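You operate a simulated robot arm through the tools that you are given. There is no shell and no other tool. Be economical: measure what you need, move in short steps, check, and stop when the job is done.

You are at the controls of a simulated robot arm. One attempt, no reset.

Task
Switch on the black box, then the monitor, then the yellow box; check Diver 1's line.
Fine: white button for the monitor; hold the red talk button till its green lamp lights; leave knobs, plugs and the other buttons alone.
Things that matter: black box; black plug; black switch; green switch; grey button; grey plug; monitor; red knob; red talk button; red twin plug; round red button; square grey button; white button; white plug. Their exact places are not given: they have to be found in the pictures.

Only the result counts: the job must be done as asked and must still hold three seconds after the hand-in. Knocking over, shifting, dropping, spilling or breaking anything else fails it.

Robot
A 6-joint arm with a two-finger gripper on a trunk, on a base that drives. Base frame: it is fixed to the floor where the robot stands at the start and does not move with it; the origin is under the middle of the robot, x ahead of it, y to its left, z up. Units: mm, rad, N and s.
With the tool pointing down near the work surface it reaches from about 100 to 340 mm from the robot's upright axis, wherever it stands. Its first joint turns from -2.007 to 2.007 rad. Places, roughly: black box [700, 400, 500]; black switch [500, 600, 900]; green switch [600, 200, 500]; grey button [800, 400, 900]; monitor [800, 400, 1000]; red knob [300, 600, 900]; red talk button [300, 600, 900]; round red button [700, 200, 500]; square grey button [800, 200, 500]; white button [800, 300, 900]; yellow comms box [400, 600, 1000]; yellow knob [400, 600, 900]; yellow talk button [400, 600, 900]. Payload 2.1 kg.
The TCP is the grasp point between the finger pads, 20 mm short of the fingertips. In the tool frame z runs along the fingers and y along their closing line. Largest opening 100 mm; the body of the gripper starts 63 mm behind the TCP.
Orientation is that of the tool frame in the base frame, as a unit quaternion [w, x, y, z]. With the fingers straight down and closing along the base's y, the tool's x points along the base's -x, its y along +y and its z along -z.

Tools
- The arm moves only by the tool servo_tool. Its argument "moves" is a list of rows, each a list of 7 numbers: the shift along the tool's x, y, z in units of 40 mm (1.0 is 40 mm), then the turn, a rotation vector about the tool's x, y, z in units of 6 degrees (1.0 is 6 degrees), then the gripper command, from -1 (fully open) to 1 (shut), values between in proportion. In form: [[dx, dy, dz, rx, ry, rz, jaw], ...]. A call has 1 to 12 rows; each row shifts and turns the commanded pose from where the row before left it, along the tool's axes as they then stand. A call with a number of a shift or a turn outside -1 to 1 is refused whole. A row lasts 0.2 s, in which the tool goes at most 50 mm and 0.15 rad; a call with a longer step from one row to the next is refused whole, and so is a gripper value outside its range. A pose out of reach is approached as far as the arm can. The call stops where the force on the tool passes 40 N (or 10 N more than at its start, if that is more) or the arm is blocked; 0.2 s more then pass. The fingers move at their own pace (about 153 mm/s each) and stop on an object; they squeeze with about 29 N. The grip force told is the motor's: it shows also when the fingers shut on nothing. Time passes only in rows, and 0.2 s behind the last, so rows that do not move let the fingers close. The reply holds the time, the measured pose of the TCP, the force on the tool along the base axes, the opening and the grip force, in the units named above and with some noise, with the torque about the TCP (base axes, N m) and any sound that the robot's microphone picked up, and new pictures: "show" is both (left out), scene, wrist or none.
- Cameras (640 x 400 px; columns grow to the right, rows downward): "scene" is now at [9.4, 159, 1456.1]; the picture's right is [0.32, -0.95, 0.00], its down [-0.64, -0.22, -0.74] and it looks along [0.70, 0.24, -0.67] (base axes); focal length 273 px, centre (320, 200). "wrist" rides on the gripper at [70, -19, -99] in the tool frame; the picture's right is [0.26, 0.97, 0.00], its down [-0.75, 0.20, -0.63] and it looks along [-0.61, 0.16, 0.78] (tool axes); focal length 230 px, centre (320, 200).
- move_column(by): slides the trunk up (or, below 0, down) by that many mm; the arm and the scene camera ride with it, the base frame stays. It gives what a move gives, with no picture.
- roll_base(legs): drives the robot by 1 to 6 legs, each [ahead, turn to the left] in mm and rad, along the robot's own axes; the way and the turn of a leg run together, so that a leg with both is an arc; at most 1500 mm and 3.142 rad a leg. The arm and the cameras ride along, it lands a little off, and it stops where it bumps. It gives what a move gives, and a new picture of the scene camera.
- aim_head(pan, tilt): turns the head with the scene camera to pan (to the left, within 2.705 rad either way) and tilt (down, from -0.506 to 1.204), counted from straight ahead of the robot. It gives what a move gives, and a new picture of the scene camera.
- locate(camera, pixels): for up to 12 pixels [column, row] of the newest picture of that camera ("zoom" is the newest enlarged one), the place [x, y, z] in the base frame of the surface seen there, good to about 3 mm, but the place of the scene camera against the robot may be out by one fixed shift of up to 18 mm in any direction. No time passes.
- close_up(camera, box): a new picture of the part [left, top, right, bottom] of that camera's present view, enlarged. No time passes.
- job_done(): hands the job in; it is judged then, once.

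Go step by step. Measure first, check grasps and placings, and put right what went wrong. The budget is 80 turns and 260 pictures, counting those below and the enlarged ones. Unless the task says otherwise, let go and move clear before handing in, and close with one line.

The tools are called as name(argument=value, ...) on one line, values as JSON. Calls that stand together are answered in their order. servo_tool: Moves the arm, as the interface text tells. Its arguments: {"type":"object","properties":{"moves":{"type":"array","items":{"type":"array","items":{"type":"number"}}},"show":{"type":"string","enum":["both","scene","wrist","none"]}},"required":["moves"]} The other tools are called the same way: move_column (by) slides the trunk up or down; roll_base (legs) drives the base; aim_head (pan, tilt) turns the head that bears the scene camera; locate (camera, pixels) gives the place of the surface under pixels of a picture; close_up (camera, box) takes an enlarged picture of a part of a camera's view; job_done () hands the job in.

At the start:

```text
t: 0.0
tcp_pos: [252.9, 124.0, 1113.8]
ee_rot: [0.0, -0.001, 1.0, 0.001]
contact_force: [0.1, -0.6, 0.2]
wrist_torque: [0.01, -0.03, -0.01]
width: 100.0
grip_force: 0.0
trunk travel left (down, up): [-654.0, 336.0]
robot x, y, heading: [-0.3, -2.3, 0.002]
head pan, tilt: [0.328, 0.735]
```

scene: 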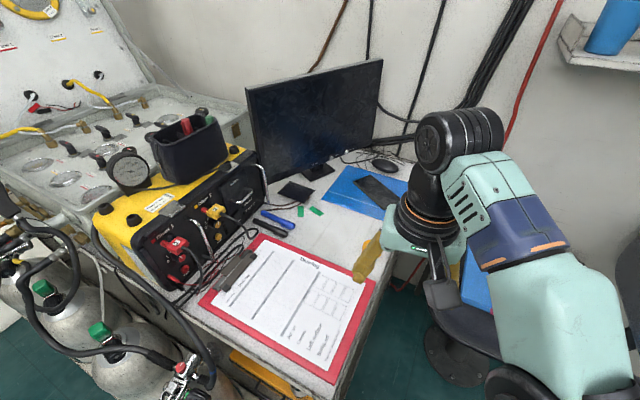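
wrist: 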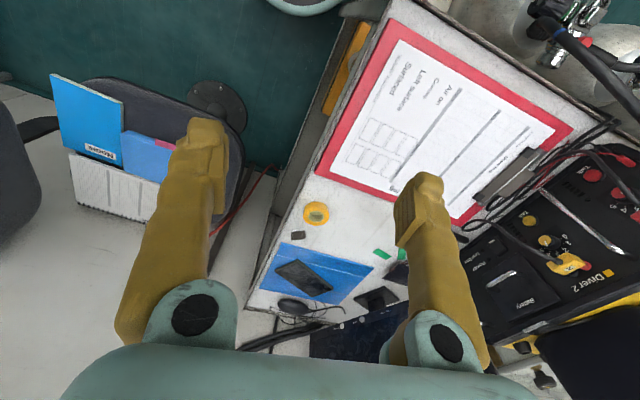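

The scene shows the yellow comms box on the desk (pixels ~180,220) and the monitor (315,120). The black box at z≈500 must be below the desk. I take close-ups first.

close_up(camera="scene", box=[90, 130, 290, 300])

close_up(camera="scene", box=[240, 50, 420, 220])

close_up(camera="scene", box=[180, 200, 480, 400])

close_up(camera="wrist", box=[400, 90, 640, 400])

```text
2.35 times, centred on (190, 215) of scene
```

zoom: 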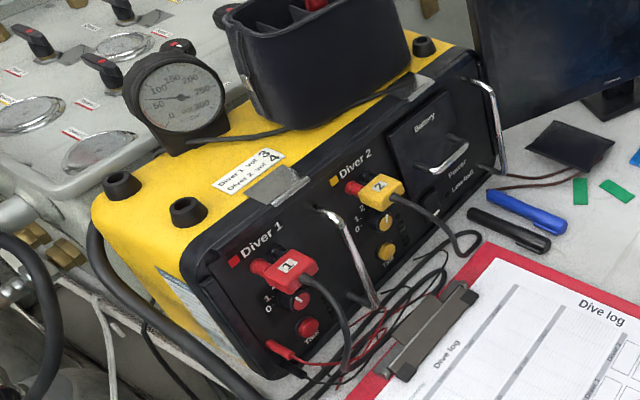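

```text
2.35 times, centred on (330, 135) of scene
```

zoom: 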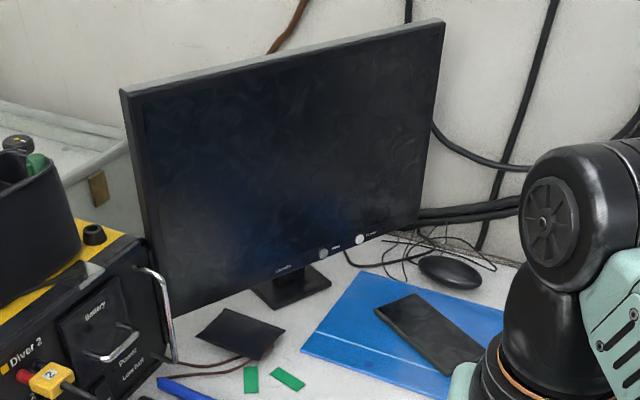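

```text
2.00 times, centred on (330, 300) of scene
```

zoom: 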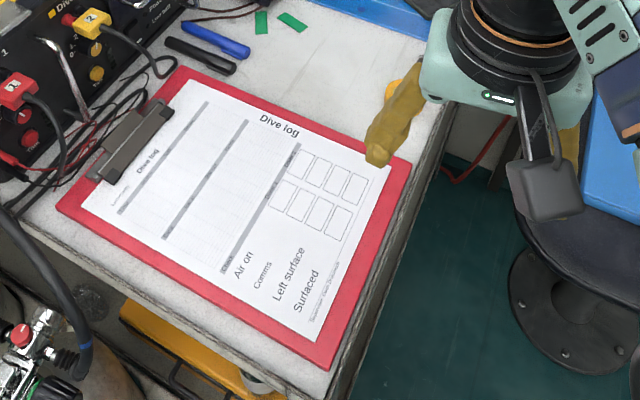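

```text
1.29 times, centred on (520, 245) of wrist
```

zoom: 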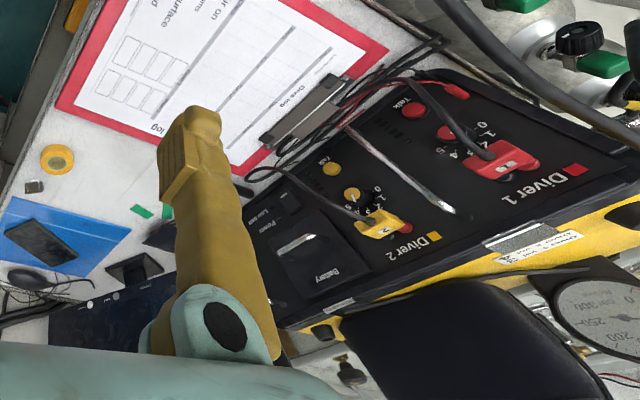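

I measure the desk outline, monitor buttons and comms box features.

locate(camera="scene", pixels=[[345, 378], [395, 270], [370, 282], [331, 157], [343, 152], [245, 110], [380, 62], [430, 380], [478, 360], [180, 260], [200, 240], [260, 370]])

close_up(camera="scene", box=[310, 230, 510, 400])

aim_head(pan=0.1, tilt=1.0)

```text
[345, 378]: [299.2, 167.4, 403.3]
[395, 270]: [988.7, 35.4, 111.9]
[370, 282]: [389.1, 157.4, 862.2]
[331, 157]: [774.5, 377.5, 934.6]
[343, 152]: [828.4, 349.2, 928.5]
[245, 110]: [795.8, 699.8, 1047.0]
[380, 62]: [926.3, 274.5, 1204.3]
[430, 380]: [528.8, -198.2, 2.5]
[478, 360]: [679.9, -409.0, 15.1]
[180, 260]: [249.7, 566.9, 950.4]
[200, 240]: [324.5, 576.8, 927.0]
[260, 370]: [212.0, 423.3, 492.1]
```

```text
2.35 times, centred on (410, 315) of scene
```

zoom: 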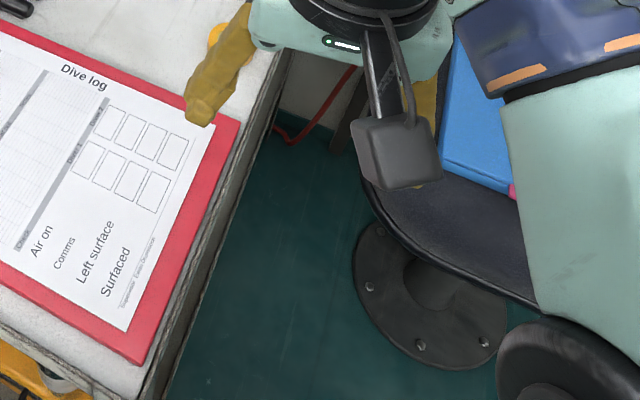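

```text
t: 0.8
tcp_pos: [252.2, 123.0, 1114.3]
ee_rot: [0.0, 0.0, 1.0, 0.0]
contact_force: [0.4, 0.4, 1.1]
wrist_torque: [-0.01, -0.02, -0.01]
width: 100.0
grip_force: 0.0
trunk travel left (down, up): [-654.0, 336.0]
robot x, y, heading: [-0.0, -0.8, 0.001]
head pan, tilt: [0.099, 1.0]
```

scene: 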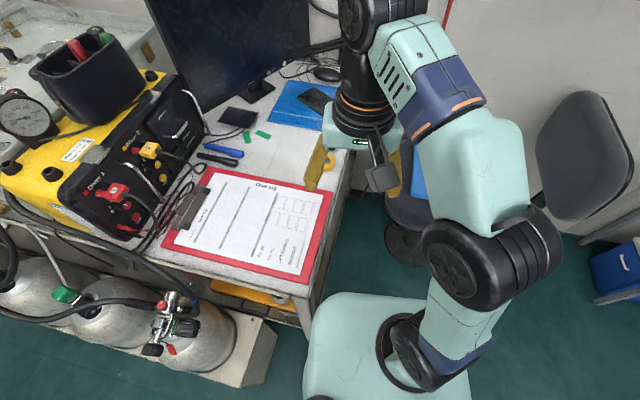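

locate(camera="scene", pixels=[[580, 150], [400, 195], [405, 250], [320, 320], [340, 300], [300, 300], [260, 380], [615, 265], [440, 385], [265, 350], [330, 270], [545, 100]])

aim_head(pan=-0.6, tilt=0.9)

aim_head(pan=2.4, tilt=0.8)

```text
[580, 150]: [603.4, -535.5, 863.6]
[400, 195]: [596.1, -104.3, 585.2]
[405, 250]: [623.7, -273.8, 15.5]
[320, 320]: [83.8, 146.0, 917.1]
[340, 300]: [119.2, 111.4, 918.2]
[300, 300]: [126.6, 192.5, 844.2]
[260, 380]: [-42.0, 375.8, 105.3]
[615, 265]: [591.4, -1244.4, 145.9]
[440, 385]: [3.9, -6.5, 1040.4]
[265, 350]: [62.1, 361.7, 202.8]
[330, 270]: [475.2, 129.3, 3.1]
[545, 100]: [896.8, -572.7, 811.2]
```

```text
t: 1.9
tcp_pos: [254.1, 123.5, 1114.4]
ee_rot: [0.0, 0.0, 1.0, 0.0]
contact_force: [0.4, -0.5, 0.5]
wrist_torque: [-0.01, -0.02, 0.0]
width: 99.8
grip_force: 0.1
trunk travel left (down, up): [-654.0, 336.0]
robot x, y, heading: [1.9, -3.0, 0.002]
head pan, tilt: [-0.6, 0.901]
```

scene: 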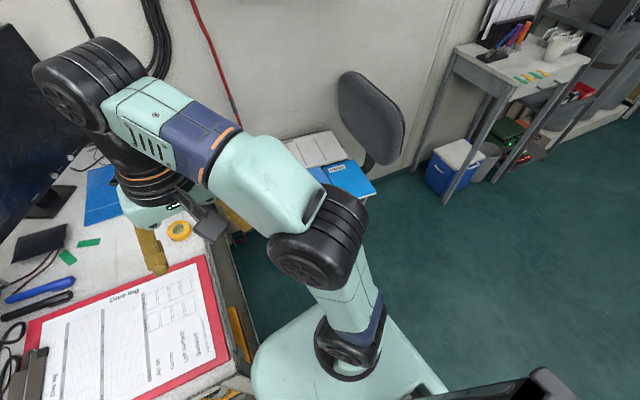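

```text
t: 4.5
tcp_pos: [253.7, 123.5, 1114.6]
ee_rot: [0.001, 0.0, 1.0, -0.001]
contact_force: [-0.1, 1.5, 0.0]
wrist_torque: [0.02, 0.02, -0.01]
width: 100.2
grip_force: 0.0
trunk travel left (down, up): [-654.0, 336.0]
robot x, y, heading: [4.0, 2.2, 0.002]
head pan, tilt: [2.4, 0.799]
```

scene: 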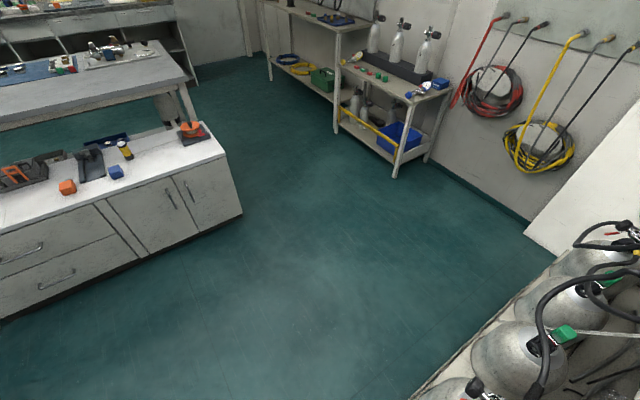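

locate(camera="scene", pixels=[[240, 215], [5, 315], [220, 155], [330, 390], [520, 270], [440, 390]])

roll_base(legs=[[-450, 0]])

aim_head(pan=0.0, tilt=0.55)

```text
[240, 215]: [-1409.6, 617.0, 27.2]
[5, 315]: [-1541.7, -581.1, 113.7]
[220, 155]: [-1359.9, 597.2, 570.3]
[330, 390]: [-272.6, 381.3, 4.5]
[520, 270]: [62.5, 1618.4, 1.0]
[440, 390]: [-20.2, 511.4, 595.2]
```

```text
t: 7.2
tcp_pos: [-198.1, 122.9, 1113.4]
ee_rot: [0.0, 0.003, 1.0, -0.001]
contact_force: [0.4, 0.2, 0.4]
wrist_torque: [0.01, 0.04, 0.02]
width: 99.7
grip_force: 0.1
trunk travel left (down, up): [-654.0, 336.0]
robot x, y, heading: [-453.5, 1.0, -0.01]
head pan, tilt: [2.4, 0.799]
```

scene: 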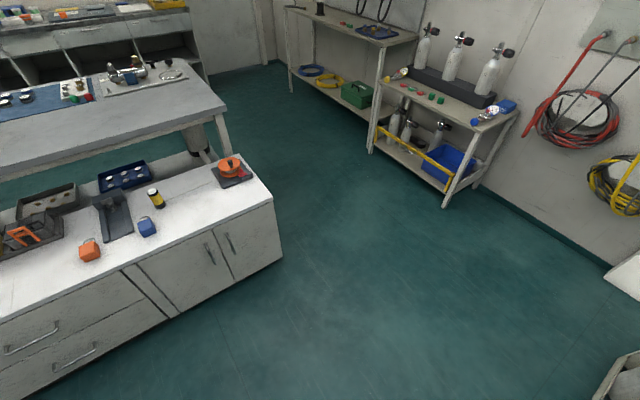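

```text
t: 9.4
tcp_pos: [-197.6, 123.0, 1113.8]
ee_rot: [0.0, 0.004, 1.0, 0.0]
contact_force: [-0.4, 0.4, 0.0]
wrist_torque: [0.03, 0.02, 0.01]
width: 99.8
grip_force: 0.0
trunk travel left (down, up): [-654.0, 336.0]
robot x, y, heading: [-450.5, 1.9, -0.01]
head pan, tilt: [0.0, 0.55]
```

scene: 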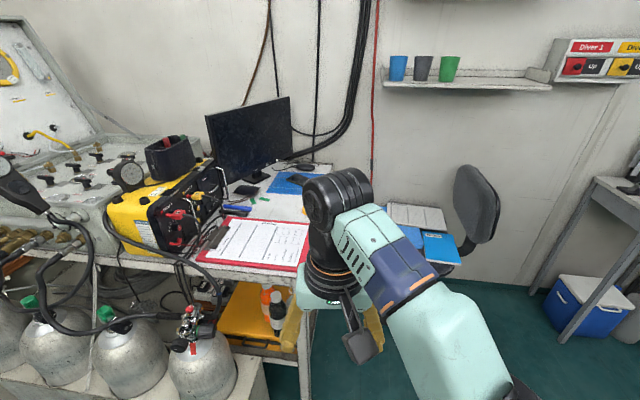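

move_column(by=-500)

aim_head(pan=0.1, tilt=0.25)

```text
refused: -500 is not a number from -400 to 400
```

```text
t: 10.2
tcp_pos: [-197.6, 122.8, 1113.1]
ee_rot: [-0.001, 0.003, 1.0, 0.001]
contact_force: [-0.4, -0.3, -0.7]
wrist_torque: [-0.02, -0.04, 0.01]
width: 100.2
grip_force: 0.0
trunk travel left (down, up): [-654.0, 336.0]
robot x, y, heading: [-452.6, 2.0, -0.006]
head pan, tilt: [0.099, 0.25]
```

scene: 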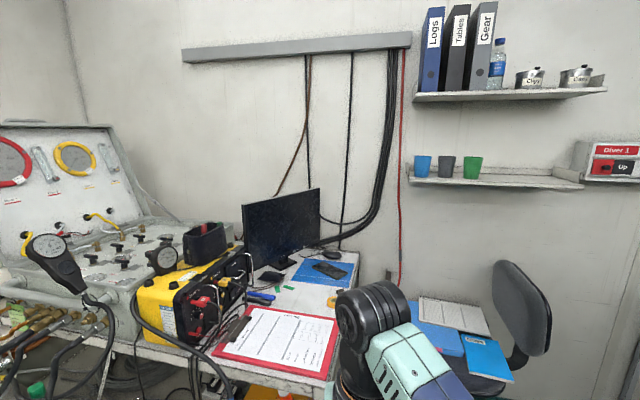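

roll_base(legs=[[0, -1.571], [450, 0]])

move_column(by=-400)

aim_head(pan=2.2, tilt=0.35)

```text
t: 16.7
tcp_pos: [-331.3, -706.0, 1114.1]
ee_rot: [0.0, 0.709, 0.705, 0.0]
contact_force: [-0.2, 0.6, -0.4]
wrist_torque: [-0.01, 0.01, 0.0]
width: 100.2
grip_force: 0.1
trunk travel left (down, up): [-654.0, 336.0]
robot x, y, heading: [-453.0, -448.9, -1.574]
head pan, tilt: [0.099, 0.25]
```

scene: 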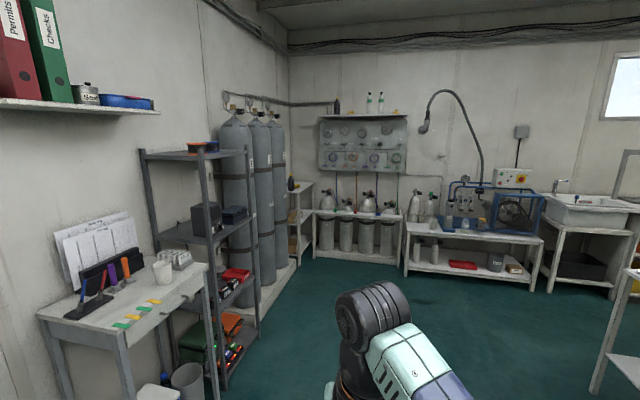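

```text
t: 20.6
tcp_pos: [-330.4, -706.8, 713.4]
ee_rot: [0.0, 0.709, 0.705, 0.001]
contact_force: [-0.4, -0.5, 0.1]
wrist_torque: [0.01, -0.04, 0.0]
width: 100.0
grip_force: 0.0
trunk travel left (down, up): [-254.0, 736.0]
robot x, y, heading: [-452.4, -453.6, -1.578]
head pan, tilt: [0.099, 0.25]
```

```text
t: 22.6
tcp_pos: [-331.7, -705.5, 714.3]
ee_rot: [0.0, 0.709, 0.705, 0.0]
contact_force: [0.4, 0.0, -0.5]
wrist_torque: [0.01, -0.02, -0.03]
width: 100.1
grip_force: 0.1
trunk travel left (down, up): [-254.0, 736.0]
robot x, y, heading: [-454.3, -451.5, -1.575]
head pan, tilt: [2.201, 0.351]
```

scene: 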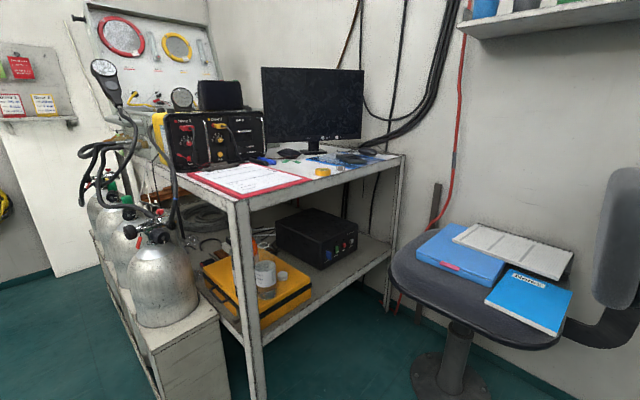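

close_up(camera="scene", box=[260, 200, 380, 275])

locate(camera="scene", pixels=[[245, 205], [400, 160], [400, 255], [450, 375], [395, 275], [395, 240], [555, 345], [470, 300], [570, 250], [247, 385], [388, 300], [440, 235]])

close_up(camera="scene", box=[250, 60, 400, 160])

close_up(camera="scene", box=[140, 90, 290, 190])

```text
5.33 times, centred on (320, 238) of scene
```

zoom: 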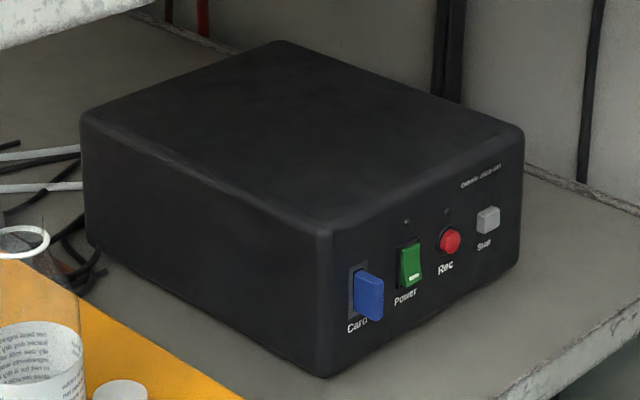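

```text
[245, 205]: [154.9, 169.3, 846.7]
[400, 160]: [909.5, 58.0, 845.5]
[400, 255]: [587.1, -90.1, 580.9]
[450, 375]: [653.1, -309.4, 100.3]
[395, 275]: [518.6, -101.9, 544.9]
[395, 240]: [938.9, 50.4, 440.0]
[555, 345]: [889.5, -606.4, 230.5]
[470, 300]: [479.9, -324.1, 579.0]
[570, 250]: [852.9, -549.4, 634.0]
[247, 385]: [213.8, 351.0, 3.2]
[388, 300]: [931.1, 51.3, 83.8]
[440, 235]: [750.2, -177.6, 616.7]
```

```text
4.00 times, centred on (325, 110) of scene
```

zoom: 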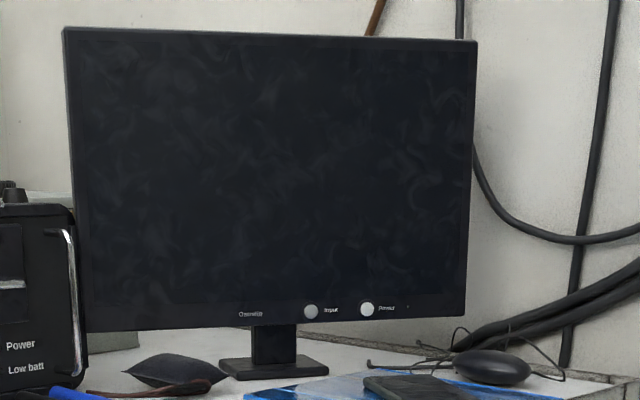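

```text
4.00 times, centred on (215, 140) of scene
```

zoom: 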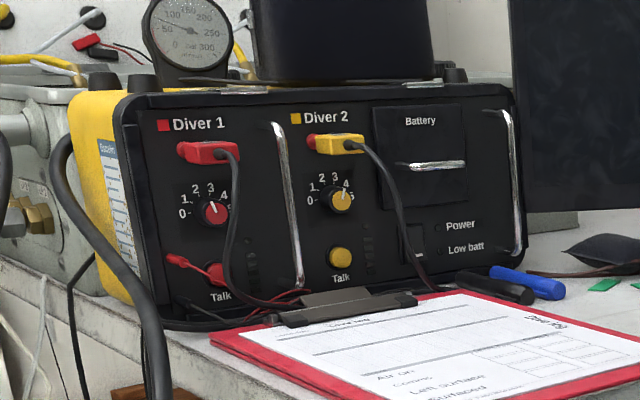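

close_up(camera="scene", box=[310, 225, 370, 275])

```text
8.00 times, centred on (340, 250) of scene
```

zoom: 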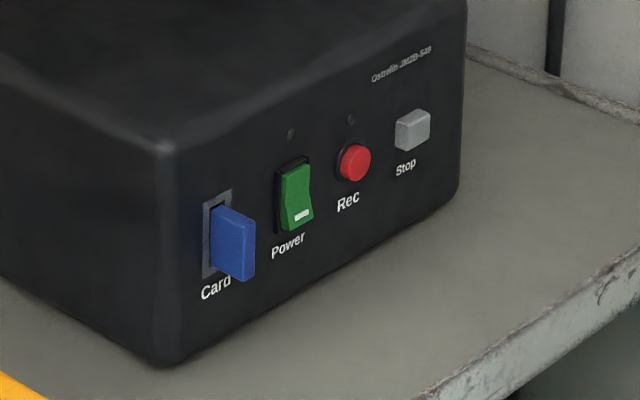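

locate(camera="zoom", pixels=[[297, 178], [300, 205], [300, 222], [351, 163], [413, 132], [232, 240], [185, 300], [180, 180], [440, 60], [430, 200], [290, 134], [460, 392]])

```text
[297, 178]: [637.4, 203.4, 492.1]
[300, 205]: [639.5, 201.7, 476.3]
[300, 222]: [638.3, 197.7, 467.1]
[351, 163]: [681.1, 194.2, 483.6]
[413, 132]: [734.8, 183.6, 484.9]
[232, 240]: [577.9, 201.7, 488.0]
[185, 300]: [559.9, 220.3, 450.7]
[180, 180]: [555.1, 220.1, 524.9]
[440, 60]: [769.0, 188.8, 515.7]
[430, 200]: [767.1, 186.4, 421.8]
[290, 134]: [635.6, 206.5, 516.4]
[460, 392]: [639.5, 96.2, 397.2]
```

The black box's green rocker is at about (639,200,475), face normal about (-0.15,-0.99); its lower half stands out. Next I check my own base size by looking down.

aim_head(pan=0.5, tilt=1.2)

aim_head(pan=2.6, tilt=1.2)

```text
t: 24.3
tcp_pos: [-331.0, -707.0, 714.1]
ee_rot: [0.001, 0.709, 0.706, 0.0]
contact_force: [0.2, -0.1, 0.6]
wrist_torque: [-0.02, -0.01, -0.01]
width: 100.1
grip_force: 0.1
trunk travel left (down, up): [-254.0, 736.0]
robot x, y, heading: [-453.6, -451.4, -1.577]
head pan, tilt: [0.499, 1.201]
```

scene: 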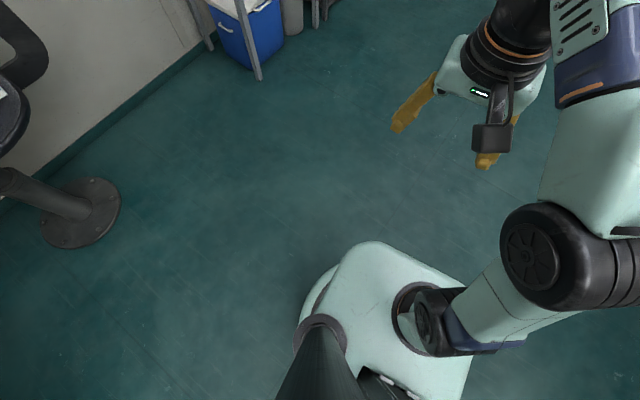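

```text
t: 26.3
tcp_pos: [-331.3, -706.3, 713.5]
ee_rot: [0.0, 0.709, 0.705, 0.0]
contact_force: [0.8, -0.9, -0.5]
wrist_torque: [0.02, 0.02, 0.02]
width: 100.0
grip_force: 0.0
trunk travel left (down, up): [-254.0, 736.0]
robot x, y, heading: [-454.4, -452.6, -1.573]
head pan, tilt: [2.601, 1.201]
```

scene: 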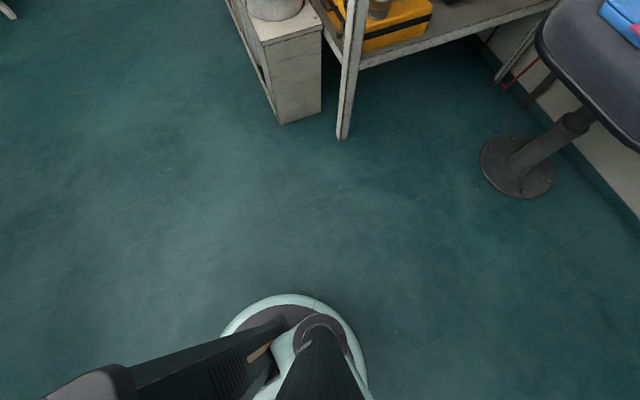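

locate(camera="scene", pixels=[[290, 297], [340, 320], [230, 330], [365, 380], [345, 115], [300, 110], [518, 165], [485, 155], [550, 180], [590, 120], [540, 40], [560, 100]])

aim_head(pan=0.5, tilt=1.2)

locate(camera="scene", pixels=[[375, 245], [340, 265], [325, 275], [305, 305], [460, 285], [470, 380], [415, 320], [540, 255], [500, 50], [80, 210]])

```text
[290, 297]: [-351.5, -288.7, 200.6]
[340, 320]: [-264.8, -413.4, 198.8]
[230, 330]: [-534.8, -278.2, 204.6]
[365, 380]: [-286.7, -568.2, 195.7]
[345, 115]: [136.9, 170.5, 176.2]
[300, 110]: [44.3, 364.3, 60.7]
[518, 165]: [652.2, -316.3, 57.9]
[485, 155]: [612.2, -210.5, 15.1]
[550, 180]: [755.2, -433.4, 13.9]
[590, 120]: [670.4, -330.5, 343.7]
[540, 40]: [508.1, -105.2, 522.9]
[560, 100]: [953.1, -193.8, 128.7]
```

```text
t: 28.3
tcp_pos: [-331.3, -706.2, 713.4]
ee_rot: [0.001, 0.709, 0.705, 0.0]
contact_force: [-0.1, 0.1, 0.4]
wrist_torque: [0.02, 0.03, 0.0]
width: 100.1
grip_force: 0.1
trunk travel left (down, up): [-254.0, 736.0]
robot x, y, heading: [-452.1, -453.3, -1.575]
head pan, tilt: [0.499, 1.201]
```

scene: 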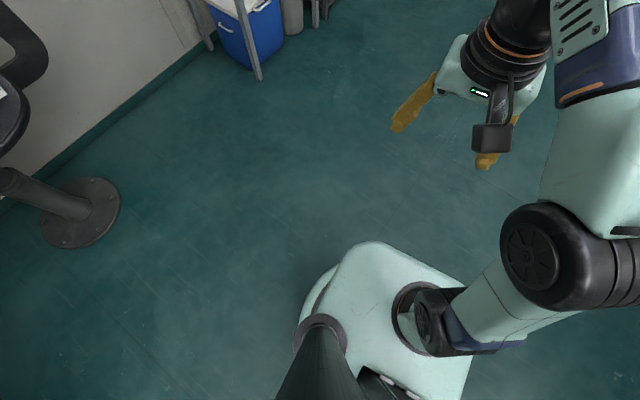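

```text
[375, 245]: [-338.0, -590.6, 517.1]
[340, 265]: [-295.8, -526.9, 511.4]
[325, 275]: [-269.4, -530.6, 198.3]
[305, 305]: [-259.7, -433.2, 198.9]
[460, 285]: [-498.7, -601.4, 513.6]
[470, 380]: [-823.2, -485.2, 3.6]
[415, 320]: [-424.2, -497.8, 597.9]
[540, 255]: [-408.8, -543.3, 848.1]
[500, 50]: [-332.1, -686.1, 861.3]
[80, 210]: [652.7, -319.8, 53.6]
```

My floor base is a disc of about 195 mm radius, so the gap between desk and chair allows standing near (290,-70). Here in free space I turn the tool level first, with fingers shut.

servo_tool(moves=[[-0.25, 0, 0.013, 0, -1, 0, 1], [-0.247, 0, 0.039, 0, -1, 0, 1], [-0.24, 0, 0.065, 0, -1, 0, 1], [-0.233, 0, 0.09, 0, -1, 0, 1], [-0.223, 0, 0.113, 0, -1, 0, 1], [-0.21, 0, 0.136, 0, -1, 0, 1], [-0.194, 0, 0.157, 0, -1, 0, 1], [-0.177, 0, 0.177, 0, -1, 0, 1]], show="none")

servo_tool(moves=[[-0.157, 0, 0.194, 0, -1, 0, 1], [-0.136, 0, 0.21, 0, -1, 0, 1], [-0.113, 0, 0.223, 0, -1, 0, 1], [-0.09, 0, 0.233, 0, -1, 0, 1], [-0.065, 0, 0.24, 0, -1, 0, 1], [-0.039, 0, 0.247, 0, -1, 0, 1], [-0.013, 0, 0.25, 0, -1, 0, 1]], show="both")

```text
t: 30.1
tcp_pos: [-331.9, -786.4, 709.3]
ee_rot: [0.287, 0.648, 0.644, -0.289]
contact_force: [-0.4, -0.2, 0.3]
wrist_torque: [-0.02, 0.0, 0.03]
width: 0.0
grip_force: 28.6
trunk travel left (down, up): [-254.0, 736.0]
robot x, y, heading: [-454.4, -448.2, -1.574]
head pan, tilt: [0.499, 1.201]
```

```text
t: 31.7
tcp_pos: [-329.0, -858.6, 705.5]
ee_rot: [0.499, 0.501, 0.499, -0.501]
contact_force: [0.3, -0.2, 0.7]
wrist_torque: [0.0, -0.02, -0.01]
width: 0.1
grip_force: 29.2
out of reach, approached as far as the arm can: row 1
trunk travel left (down, up): [-254.0, 736.0]
robot x, y, heading: [-454.0, -454.5, -1.575]
head pan, tilt: [0.499, 1.201]
```

scene: 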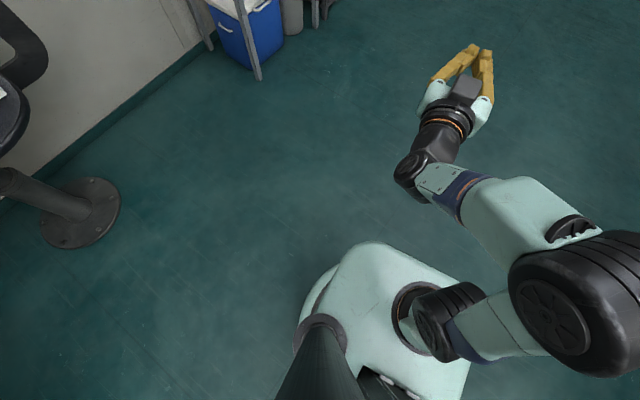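
wrist: 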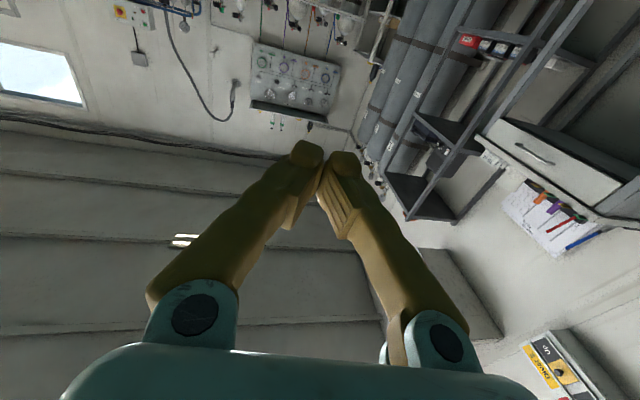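

Tool is level with the camera underneath; now roll 180° about the tool axis to bring the camera on top.

servo_tool(moves=[[0, 0, 0, 0, 0, 1, 1], [0, 0, 0, 0, 0, 1, 1], [0, 0, 0, 0, 0, 1, 1], [0, 0, 0, 0, 0, 1, 1], [0, 0, 0, 0, 0, 1, 1], [0, 0, 0, 0, 0, 1, 1], [0, 0, 0, 0, 0, 1, 1], [0, 0, 0, 0, 0, 1, 1], [0, 0, 0, 0, 0, 1, 1], [0, 0, 0, 0, 0, 1, 1]], show="none")

servo_tool(moves=[[0, 0, 0, 0, 0, 1, 1], [0, 0, 0, 0, 0, 1, 1], [0, 0, 0, 0, 0, 1, 1], [0, 0, 0, 0, 0, 1, 1], [0, 0, 0, 0, 0, 1, 1], [0, 0, 0, 0, 0, 1, 1], [0, 0, 0, 0, 0, 1, 1], [0, 0, 0, 0, 0, 1, 1], [0, 0, 0, 0, 0, 1, 1], [0, 0, 0, 0, 0, 1, 1]], show="none")

servo_tool(moves=[[0, 0, 0, 0, 0, 1, 1], [0, 0, 0, 0, 0, 1, 1], [0, 0, 0, 0, 0, 1, 1], [0, 0, 0, 0, 0, 1, 1], [0, 0, 0, 0, 0, 1, 1], [0, 0, 0, 0, 0, 1, 1], [0, 0, 0, 0, 0, 1, 1], [0, 0, 0, 0, 0, 1, 1], [0, 0, 0, 0, 0, 1, 1], [0, 0, 0, 0, 0, 1, 1]], show="both")

```text
t: 33.9
tcp_pos: [-311.8, -831.4, 800.6]
ee_rot: [0.681, 0.685, 0.181, -0.185]
contact_force: [0.0, 0.3, 0.1]
wrist_torque: [-0.01, 0.01, 0.01]
width: 0.0
grip_force: 28.6
out of reach, approached as far as the arm can: row 5, 6, 7, 8, 9, 10
trunk travel left (down, up): [-254.0, 736.0]
robot x, y, heading: [-455.9, -452.1, -1.579]
head pan, tilt: [0.499, 1.201]
```

```text
t: 36.1
tcp_pos: [-343.5, -835.9, 963.7]
ee_rot: [0.682, 0.684, -0.185, 0.181]
contact_force: [0.1, 0.0, -1.2]
wrist_torque: [-0.01, -0.06, -0.01]
width: 0.0
grip_force: 28.8
out of reach, approached as far as the arm can: row 1, 2, 3, 4, 5, 6, 7, 8, 9, 10
trunk travel left (down, up): [-254.0, 736.0]
robot x, y, heading: [-453.2, -451.5, -1.579]
head pan, tilt: [0.499, 1.201]
```

```text
t: 38.3
tcp_pos: [-463.9, -870.9, 1016.8]
ee_rot: [0.514, 0.526, -0.474, 0.485]
contact_force: [0.6, -0.1, -0.2]
wrist_torque: [-0.03, 0.04, -0.03]
width: 0.0
grip_force: 29.5
out of reach, approached as far as the arm can: row 1, 2, 3, 4, 5, 7, 8, 9, 10
trunk travel left (down, up): [-254.0, 736.0]
robot x, y, heading: [-456.1, -453.0, -1.576]
head pan, tilt: [0.499, 1.201]
```

scene: 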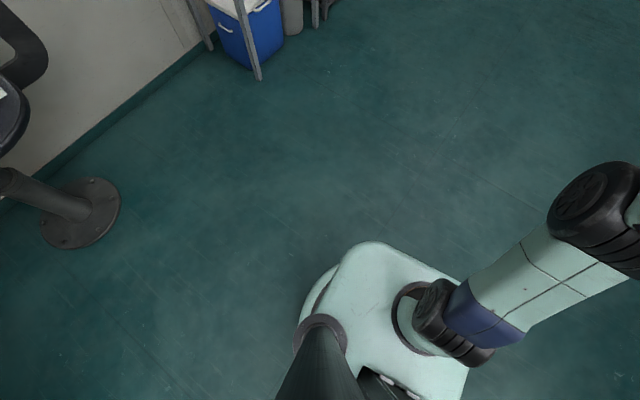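
wrist: 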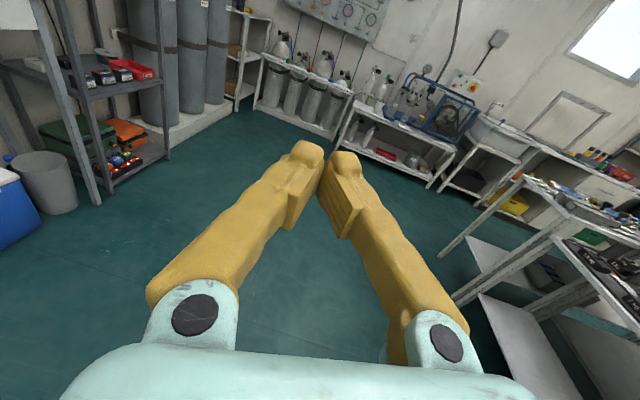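

The roll worked (camera on top), though the arm lifted to z=1017. I test how low it can go in this posture.

servo_tool(moves=[[-0.8, 0, 0, 0, 0, 0, 1], [-0.8, 0, 0, 0, 0, 0, 1], [-0.8, 0, 0, 0, 0, 0, 1], [-0.8, 0, 0, 0, 0, 0, 1], [-0.8, 0, 0, 0, 0, 0, 1], [-0.8, 0, 0, 0, 0, 0, 1]], show="scene")

```text
t: 39.7
tcp_pos: [-483.0, -913.4, 943.4]
ee_rot: [0.523, 0.512, -0.472, 0.49]
contact_force: [-1.3, -4.6, -12.7]
wrist_torque: [-1.2, 0.0, 0.13]
width: 0.0
grip_force: 29.3
out of reach, approached as far as the arm can: row 1, 2, 3, 4, 5
trunk travel left (down, up): [-254.0, 736.0]
robot x, y, heading: [-454.8, -450.7, -1.575]
head pan, tilt: [0.499, 1.201]
```

scene: 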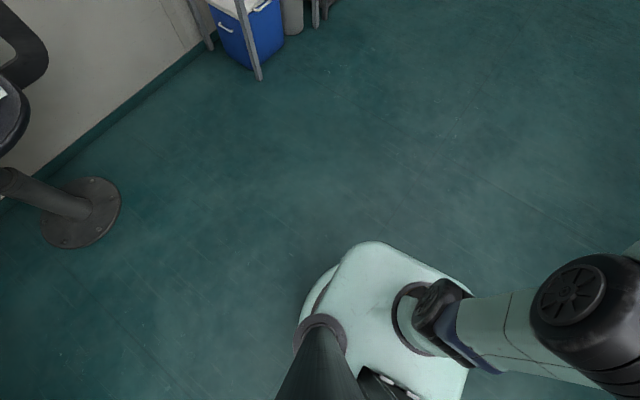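

This posture is cramped (force −13 N). I back out and roll the other way to regain the first posture, then try the negative roll.

servo_tool(moves=[[0.8, 0, -0.5, 0, 0, 0, 1], [0.8, 0, -0.5, 0, 0, 0, 1], [0, 0, 0, 0, 0, -1, 1], [0, 0, 0, 0, 0, -1, 1], [0, 0, 0, 0, 0, -1, 1], [0, 0, 0, 0, 0, -1, 1], [0, 0, 0, 0, 0, -1, 1], [0, 0, 0, 0, 0, -1, 1], [0, 0, 0, 0, 0, -1, 1], [0, 0, 0, 0, 0, -1, 1], [0, 0, 0, 0, 0, -1, 1], [0, 0, 0, 0, 0, -1, 1]], show="none")

servo_tool(moves=[[0, 0, 0, 0, 0, -1, 1], [0, 0, 0, 0, 0, -1, 1], [0, 0, 0, 0, 0, -1, 1], [0, 0, 0, 0, 0, -1, 1], [0, 0, 0, 0, 0, -1, 1], [0, 0, 0, 0, 0, -1, 1], [0, 0, 0, 0, 0, -1, 1], [0, 0, 0, 0, 0, -1, 1], [0, 0, 0, 0, 0, -1, 1], [0, 0, 0, 0, 0, -1, 1]], show="none")

servo_tool(moves=[[0, 0, 0, 0, 0, -1, 1], [0, 0, 0, 0, 0, -1, 1], [0, 0, 0, 0, 0, -1, 1], [0, 0, 0, 0, 0, -1, 1], [0, 0, 0, 0, 0, -1, 1], [0, 0, 0, 0, 0, -1, 1], [0, 0, 0, 0, 0, -1, 1], [0, 0, 0, 0, 0, -1, 1], [0, 0, 0, 0, 0, -1, 1], [0, 0, 0, 0, 0, -1, 1]], show="both")

```text
t: 42.3
tcp_pos: [-477.4, -876.9, 994.1]
ee_rot: [0.687, 0.69, -0.157, 0.162]
contact_force: [-0.3, -0.6, 1.1]
wrist_torque: [-0.03, -0.04, -0.02]
width: 0.1
grip_force: 29.0
trunk travel left (down, up): [-254.0, 736.0]
robot x, y, heading: [-451.9, -452.9, -1.575]
head pan, tilt: [0.499, 1.201]
```

```text
t: 44.5
tcp_pos: [-476.4, -876.5, 994.0]
ee_rot: [0.676, 0.677, 0.209, -0.203]
contact_force: [-0.5, 0.5, -0.8]
wrist_torque: [0.05, 0.01, 0.03]
width: 0.1
grip_force: 29.2
trunk travel left (down, up): [-254.0, 736.0]
robot x, y, heading: [-456.0, -452.6, -1.573]
head pan, tilt: [0.499, 1.201]
```

```text
t: 46.7
tcp_pos: [-476.6, -875.9, 995.1]
ee_rot: [0.484, 0.481, 0.52, -0.514]
contact_force: [0.1, 0.6, 0.2]
wrist_torque: [0.0, 0.0, 0.02]
width: 0.1
grip_force: 28.8
trunk travel left (down, up): [-254.0, 736.0]
robot x, y, heading: [-452.7, -448.9, -1.575]
head pan, tilt: [0.499, 1.201]
```

scene: 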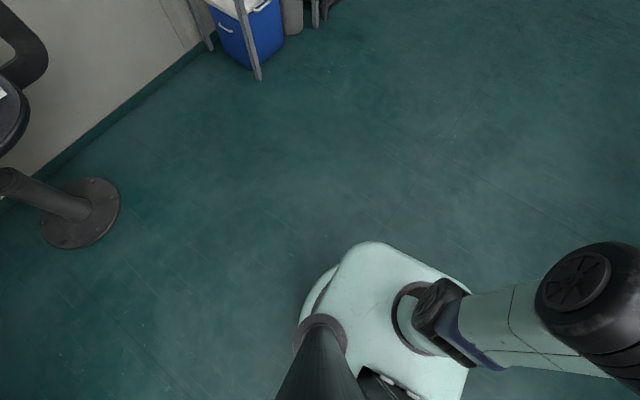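
wrist: 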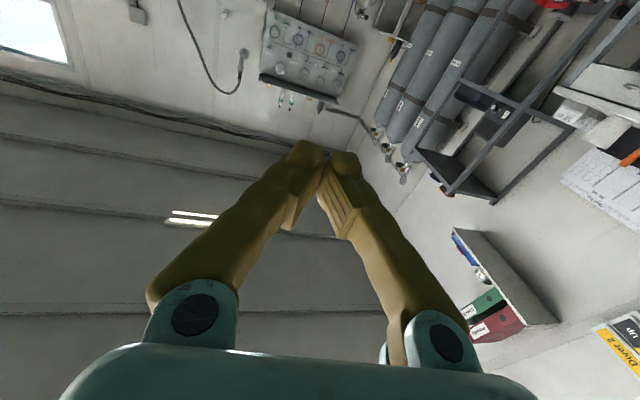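

Rolling back works freely. Now lower in the camera-down posture, then roll −90° (camera on the right).

servo_tool(moves=[[0.8, 0, 0, 0, 0, 0, 1], [0.8, 0, 0, 0, 0, 0, 1], [0.8, 0, 0, 0, 0, 0, 1], [0.8, 0, 0, 0, 0, 0, 1], [0.8, 0, 0, 0, 0, 0, 1], [0.8, 0, 0, 0, 0, 0, 1], [0.8, 0, 0, 0, 0, 0, 1], [0.8, 0, 0, 0, 0, 0, 1]], show="none")

servo_tool(moves=[[0, 0, 0, 0, 0, -1, 1], [0, 0, 0, 0, 0, -1, 1], [0, 0, 0, 0, 0, -1, 1], [0, 0, 0, 0, 0, -1, 1], [0, 0, 0, 0, 0, -1, 1], [0, 0, 0, 0, 0, -1, 1], [0, 0, 0, 0, 0, -1, 1], [0, 0, 0, 0, 0, -1, 1], [0, 0, 0, 0, 0, -1, 1], [0, 0, 0, 0, 0, -1, 1]], show="scene")

```text
t: 48.5
tcp_pos: [-495.6, -890.3, 743.2]
ee_rot: [0.484, 0.482, 0.519, -0.514]
contact_force: [-0.2, -0.4, -0.1]
wrist_torque: [-0.01, 0.03, 0.02]
width: 0.0
grip_force: 28.8
out of reach, approached as far as the arm can: row 3, 4
trunk travel left (down, up): [-254.0, 736.0]
robot x, y, heading: [-454.5, -453.0, -1.575]
head pan, tilt: [0.499, 1.201]
```

```text
t: 50.7
tcp_pos: [-549.8, -865.6, 822.5]
ee_rot: [0.164, 0.157, 0.692, -0.685]
contact_force: [0.6, 0.6, 0.7]
wrist_torque: [-0.02, 0.04, 0.0]
width: 0.1
grip_force: 29.3
out of reach, approached as far as the arm can: row 2, 3, 4, 5, 6, 7, 8, 9, 10
trunk travel left (down, up): [-254.0, 736.0]
robot x, y, heading: [-454.5, -451.9, -1.579]
head pan, tilt: [0.499, 1.201]
```

scene: 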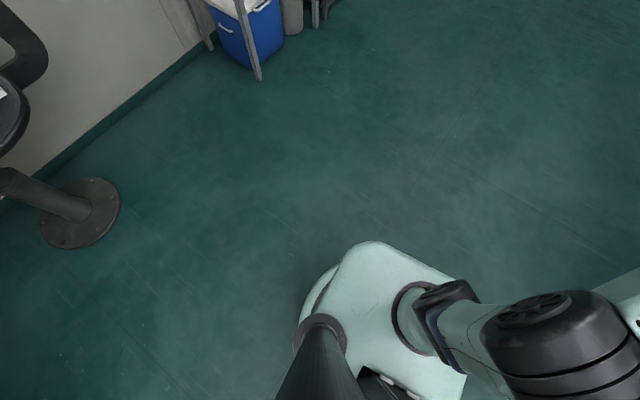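

servo_tool(moves=[[0, 0, 0, 0, 0, 1, 1], [0, 0, 0, 0, 0, 1, 1], [0, 0, 0, 0, 0, 1, 1], [0, 0, 0, 0, 0, 1, 1], [0, 0, 0, 0, 0, 1, 1], [0, 0, 0, 0, 0, 1, 1], [0, 0, 0, 0, 0, 1, 1], [0, 0, 0, 0, 0, 1, 1], [0, 0, 0, 0, 0, 1, 1], [0, 0, 0, 0, 0, 1, 1], [0, 0, 0, 0, 0, 1, 1], [0, 0, 0, 0, 0, 1, 1]], show="none")

servo_tool(moves=[[0, 0, 0, 0, 0, 1, 1], [0, 0, 0, 0, 0, 1, 1], [0, 0, 0, 0, 0, 1, 1], [0, 0, 0, 0, 0, 1, 1], [0, 0, 0, 0, 0, 1, 1], [0, 0, 0, 0, 0, 1, 1], [0, 0, 0, 0, 0, 1, 1], [0, 0, 0, 0, 0, 1, 1], [0, 0, 0, 0, 0, 1, 1], [0, 0, 0, 0, 0, 1, 1], [0, 0, 0, 0, 0, 1, 1], [0, 0, 0, 0, 0, 1, 1]], show="none")

aim_head(pan=0.2, tilt=0.8)

```text
t: 53.3
tcp_pos: [-549.1, -866.0, 822.6]
ee_rot: [0.536, 0.534, 0.465, -0.459]
contact_force: [-1.0, 0.0, -0.2]
wrist_torque: [-0.02, -0.02, -0.01]
width: 0.1
grip_force: 28.8
trunk travel left (down, up): [-254.0, 736.0]
robot x, y, heading: [-455.0, -452.3, -1.575]
head pan, tilt: [0.499, 1.201]
```

```text
t: 55.9
tcp_pos: [-549.5, -867.2, 822.4]
ee_rot: [0.703, 0.706, 0.062, -0.057]
contact_force: [-0.3, 0.0, 0.3]
wrist_torque: [0.0, 0.0, 0.01]
width: 0.0
grip_force: 29.0
trunk travel left (down, up): [-254.0, 736.0]
robot x, y, heading: [-449.9, -453.2, -1.577]
head pan, tilt: [0.499, 1.201]
```

```text
t: 56.8
tcp_pos: [-549.9, -866.1, 822.1]
ee_rot: [0.703, 0.706, 0.062, -0.058]
contact_force: [0.3, 0.2, 0.4]
wrist_torque: [0.02, 0.02, 0.05]
width: 0.0
grip_force: 28.7
trunk travel left (down, up): [-254.0, 736.0]
robot x, y, heading: [-454.4, -450.9, -1.576]
head pan, tilt: [0.201, 0.799]
```

scene: 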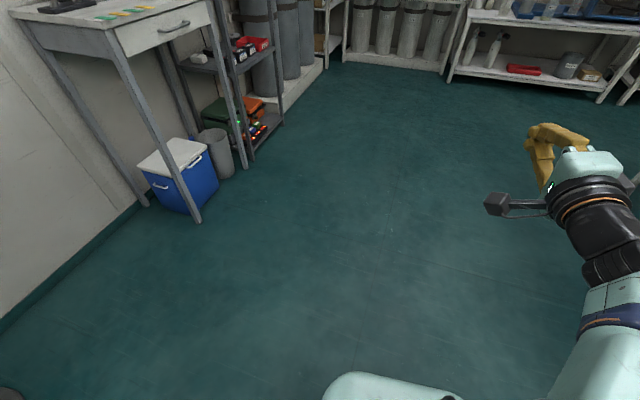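

Camera is now on the left, tool level. Test lowering 120 mm and centring in this posture.

servo_tool(moves=[[0.5, -0.5, 0, 0, 0, 0, 1], [0.5, -0.5, 0, 0, 0, 0, 1], [0.5, -0.5, 0, 0, 0, 0, 1], [0.5, -0.5, 0, 0, 0, 0, 1], [0, -0.5, 0, 0, 0, 0, 1], [0, -0.5, 0, 0, 0, 0, 1]], show="both")

```text
t: 58.2
tcp_pos: [-499.1, -884.6, 699.6]
ee_rot: [0.703, 0.706, 0.063, -0.057]
contact_force: [0.6, -0.6, -0.1]
wrist_torque: [0.01, -0.02, 0.02]
width: 0.0
grip_force: 29.1
out of reach, approached as far as the arm can: row 1, 5, 6
trunk travel left (down, up): [-254.0, 736.0]
robot x, y, heading: [-451.4, -453.1, -1.578]
head pan, tilt: [0.201, 0.799]
```

scene: 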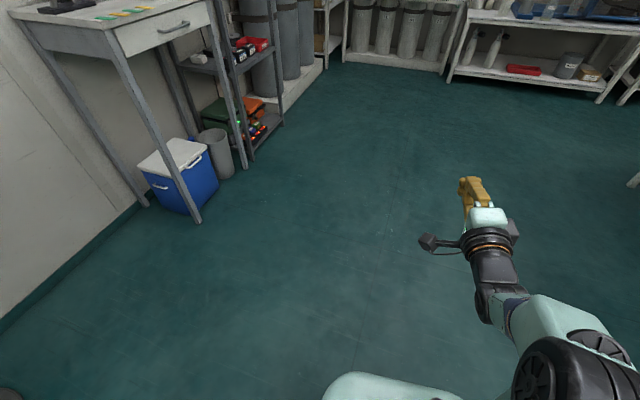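
wrist: 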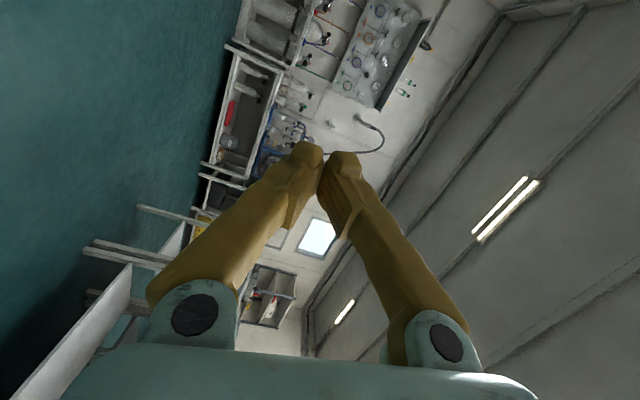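

locate(camera="scene", pixels=[[540, 390], [600, 370], [575, 340], [560, 310], [505, 315], [500, 265], [430, 242], [485, 250], [470, 185], [580, 395], [515, 235]])

aim_head(pan=-0.4, tilt=1.15)

```text
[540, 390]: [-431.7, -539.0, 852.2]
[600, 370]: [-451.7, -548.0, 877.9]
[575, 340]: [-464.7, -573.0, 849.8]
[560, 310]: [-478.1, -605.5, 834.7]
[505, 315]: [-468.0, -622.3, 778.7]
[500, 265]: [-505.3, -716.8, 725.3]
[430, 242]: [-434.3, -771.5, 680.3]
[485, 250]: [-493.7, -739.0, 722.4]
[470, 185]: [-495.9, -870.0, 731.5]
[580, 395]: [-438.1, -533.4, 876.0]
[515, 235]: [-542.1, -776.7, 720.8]
```

```text
t: 59.2
tcp_pos: [-498.3, -884.0, 698.3]
ee_rot: [0.703, 0.706, 0.063, -0.058]
contact_force: [-0.2, -0.9, 0.5]
wrist_torque: [-0.02, 0.01, -0.01]
width: 0.0
grip_force: 28.4
trunk travel left (down, up): [-254.0, 736.0]
robot x, y, heading: [-454.2, -450.0, -1.576]
head pan, tilt: [-0.4, 1.15]
```

scene: 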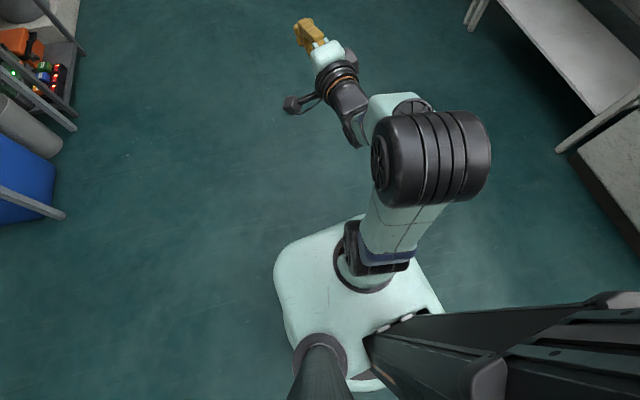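

The arm posture suits a straight drive-in: I roll the camera to upper-left, then drive to a line at about 50° heading towards the rocker, between desk and chair.

servo_tool(moves=[[0, 0, 0, 0, 0, 1, 1], [0, 0, 0, 0, 0, 1, 1], [0, 0, 0, 0, 0, 1, 1], [0, 0, 0, 0, 0, 1, 1], [0, 0, 0, 0, 0, 1, 1], [0, 0, 0, 0, 0, 1, 1], [0, 0, 0, 0, 0, 1, 1], [0, 0, 0, 0, 0, 1, 1]], show="none")

roll_base(legs=[[0, 1.251], [401, 0], [0, 1.197]])

move_column(by=-220)

aim_head(pan=0.1, tilt=0.5)

```text
t: 61.0
tcp_pos: [-497.9, -884.3, 698.6]
ee_rot: [0.666, 0.67, -0.23, 0.234]
contact_force: [0.2, 0.3, 1.0]
wrist_torque: [-0.01, 0.04, 0.01]
width: 0.0
grip_force: 29.4
trunk travel left (down, up): [-254.0, 736.0]
robot x, y, heading: [-454.6, -452.1, -1.576]
head pan, tilt: [-0.4, 1.15]
```

```text
t: 69.6
tcp_pos: [247.1, -282.5, 698.4]
ee_rot: [0.011, 0.448, 0.549, 0.706]
contact_force: [-0.3, -0.1, -0.5]
wrist_torque: [0.0, 0.01, -0.02]
width: 0.0
grip_force: 29.7
trunk travel left (down, up): [-254.0, 736.0]
robot x, y, heading: [-68.7, -582.7, 0.86]
head pan, tilt: [-0.4, 1.15]
```

scene: 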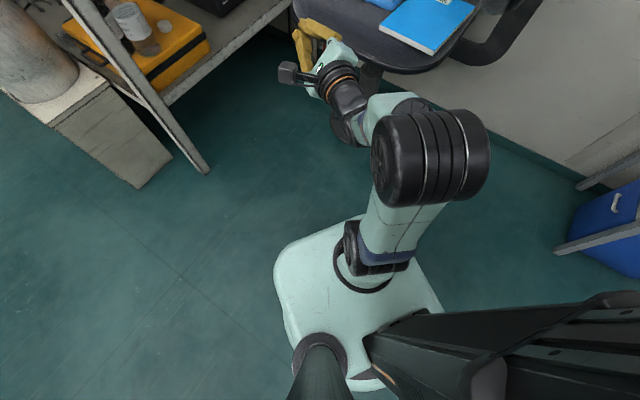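

```text
t: 71.9
tcp_pos: [247.7, -283.3, 478.8]
ee_rot: [0.011, 0.447, 0.549, 0.706]
contact_force: [-0.4, 0.5, 0.0]
wrist_torque: [-0.01, 0.0, -0.01]
width: 0.0
grip_force: 29.1
trunk travel left (down, up): [-34.0, 956.0]
robot x, y, heading: [-66.8, -584.3, 0.858]
head pan, tilt: [-0.4, 1.15]
```

```text
t: 72.9
tcp_pos: [246.5, -282.4, 478.2]
ee_rot: [0.011, 0.447, 0.549, 0.706]
contact_force: [-0.3, 0.0, -0.2]
wrist_torque: [0.02, 0.0, 0.01]
width: 0.0
grip_force: 29.1
trunk travel left (down, up): [-34.0, 956.0]
robot x, y, heading: [-68.0, -584.6, 0.859]
head pan, tilt: [0.099, 0.499]
```

scene: 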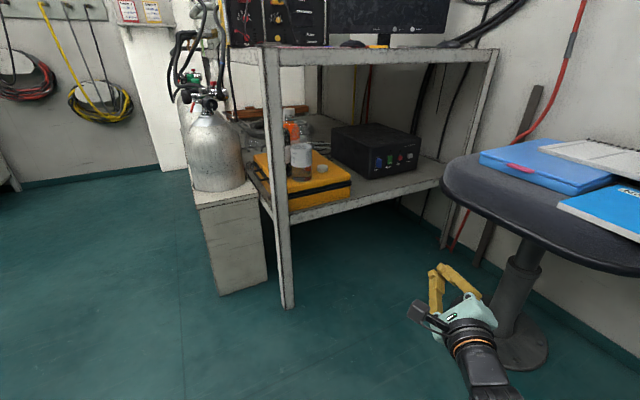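

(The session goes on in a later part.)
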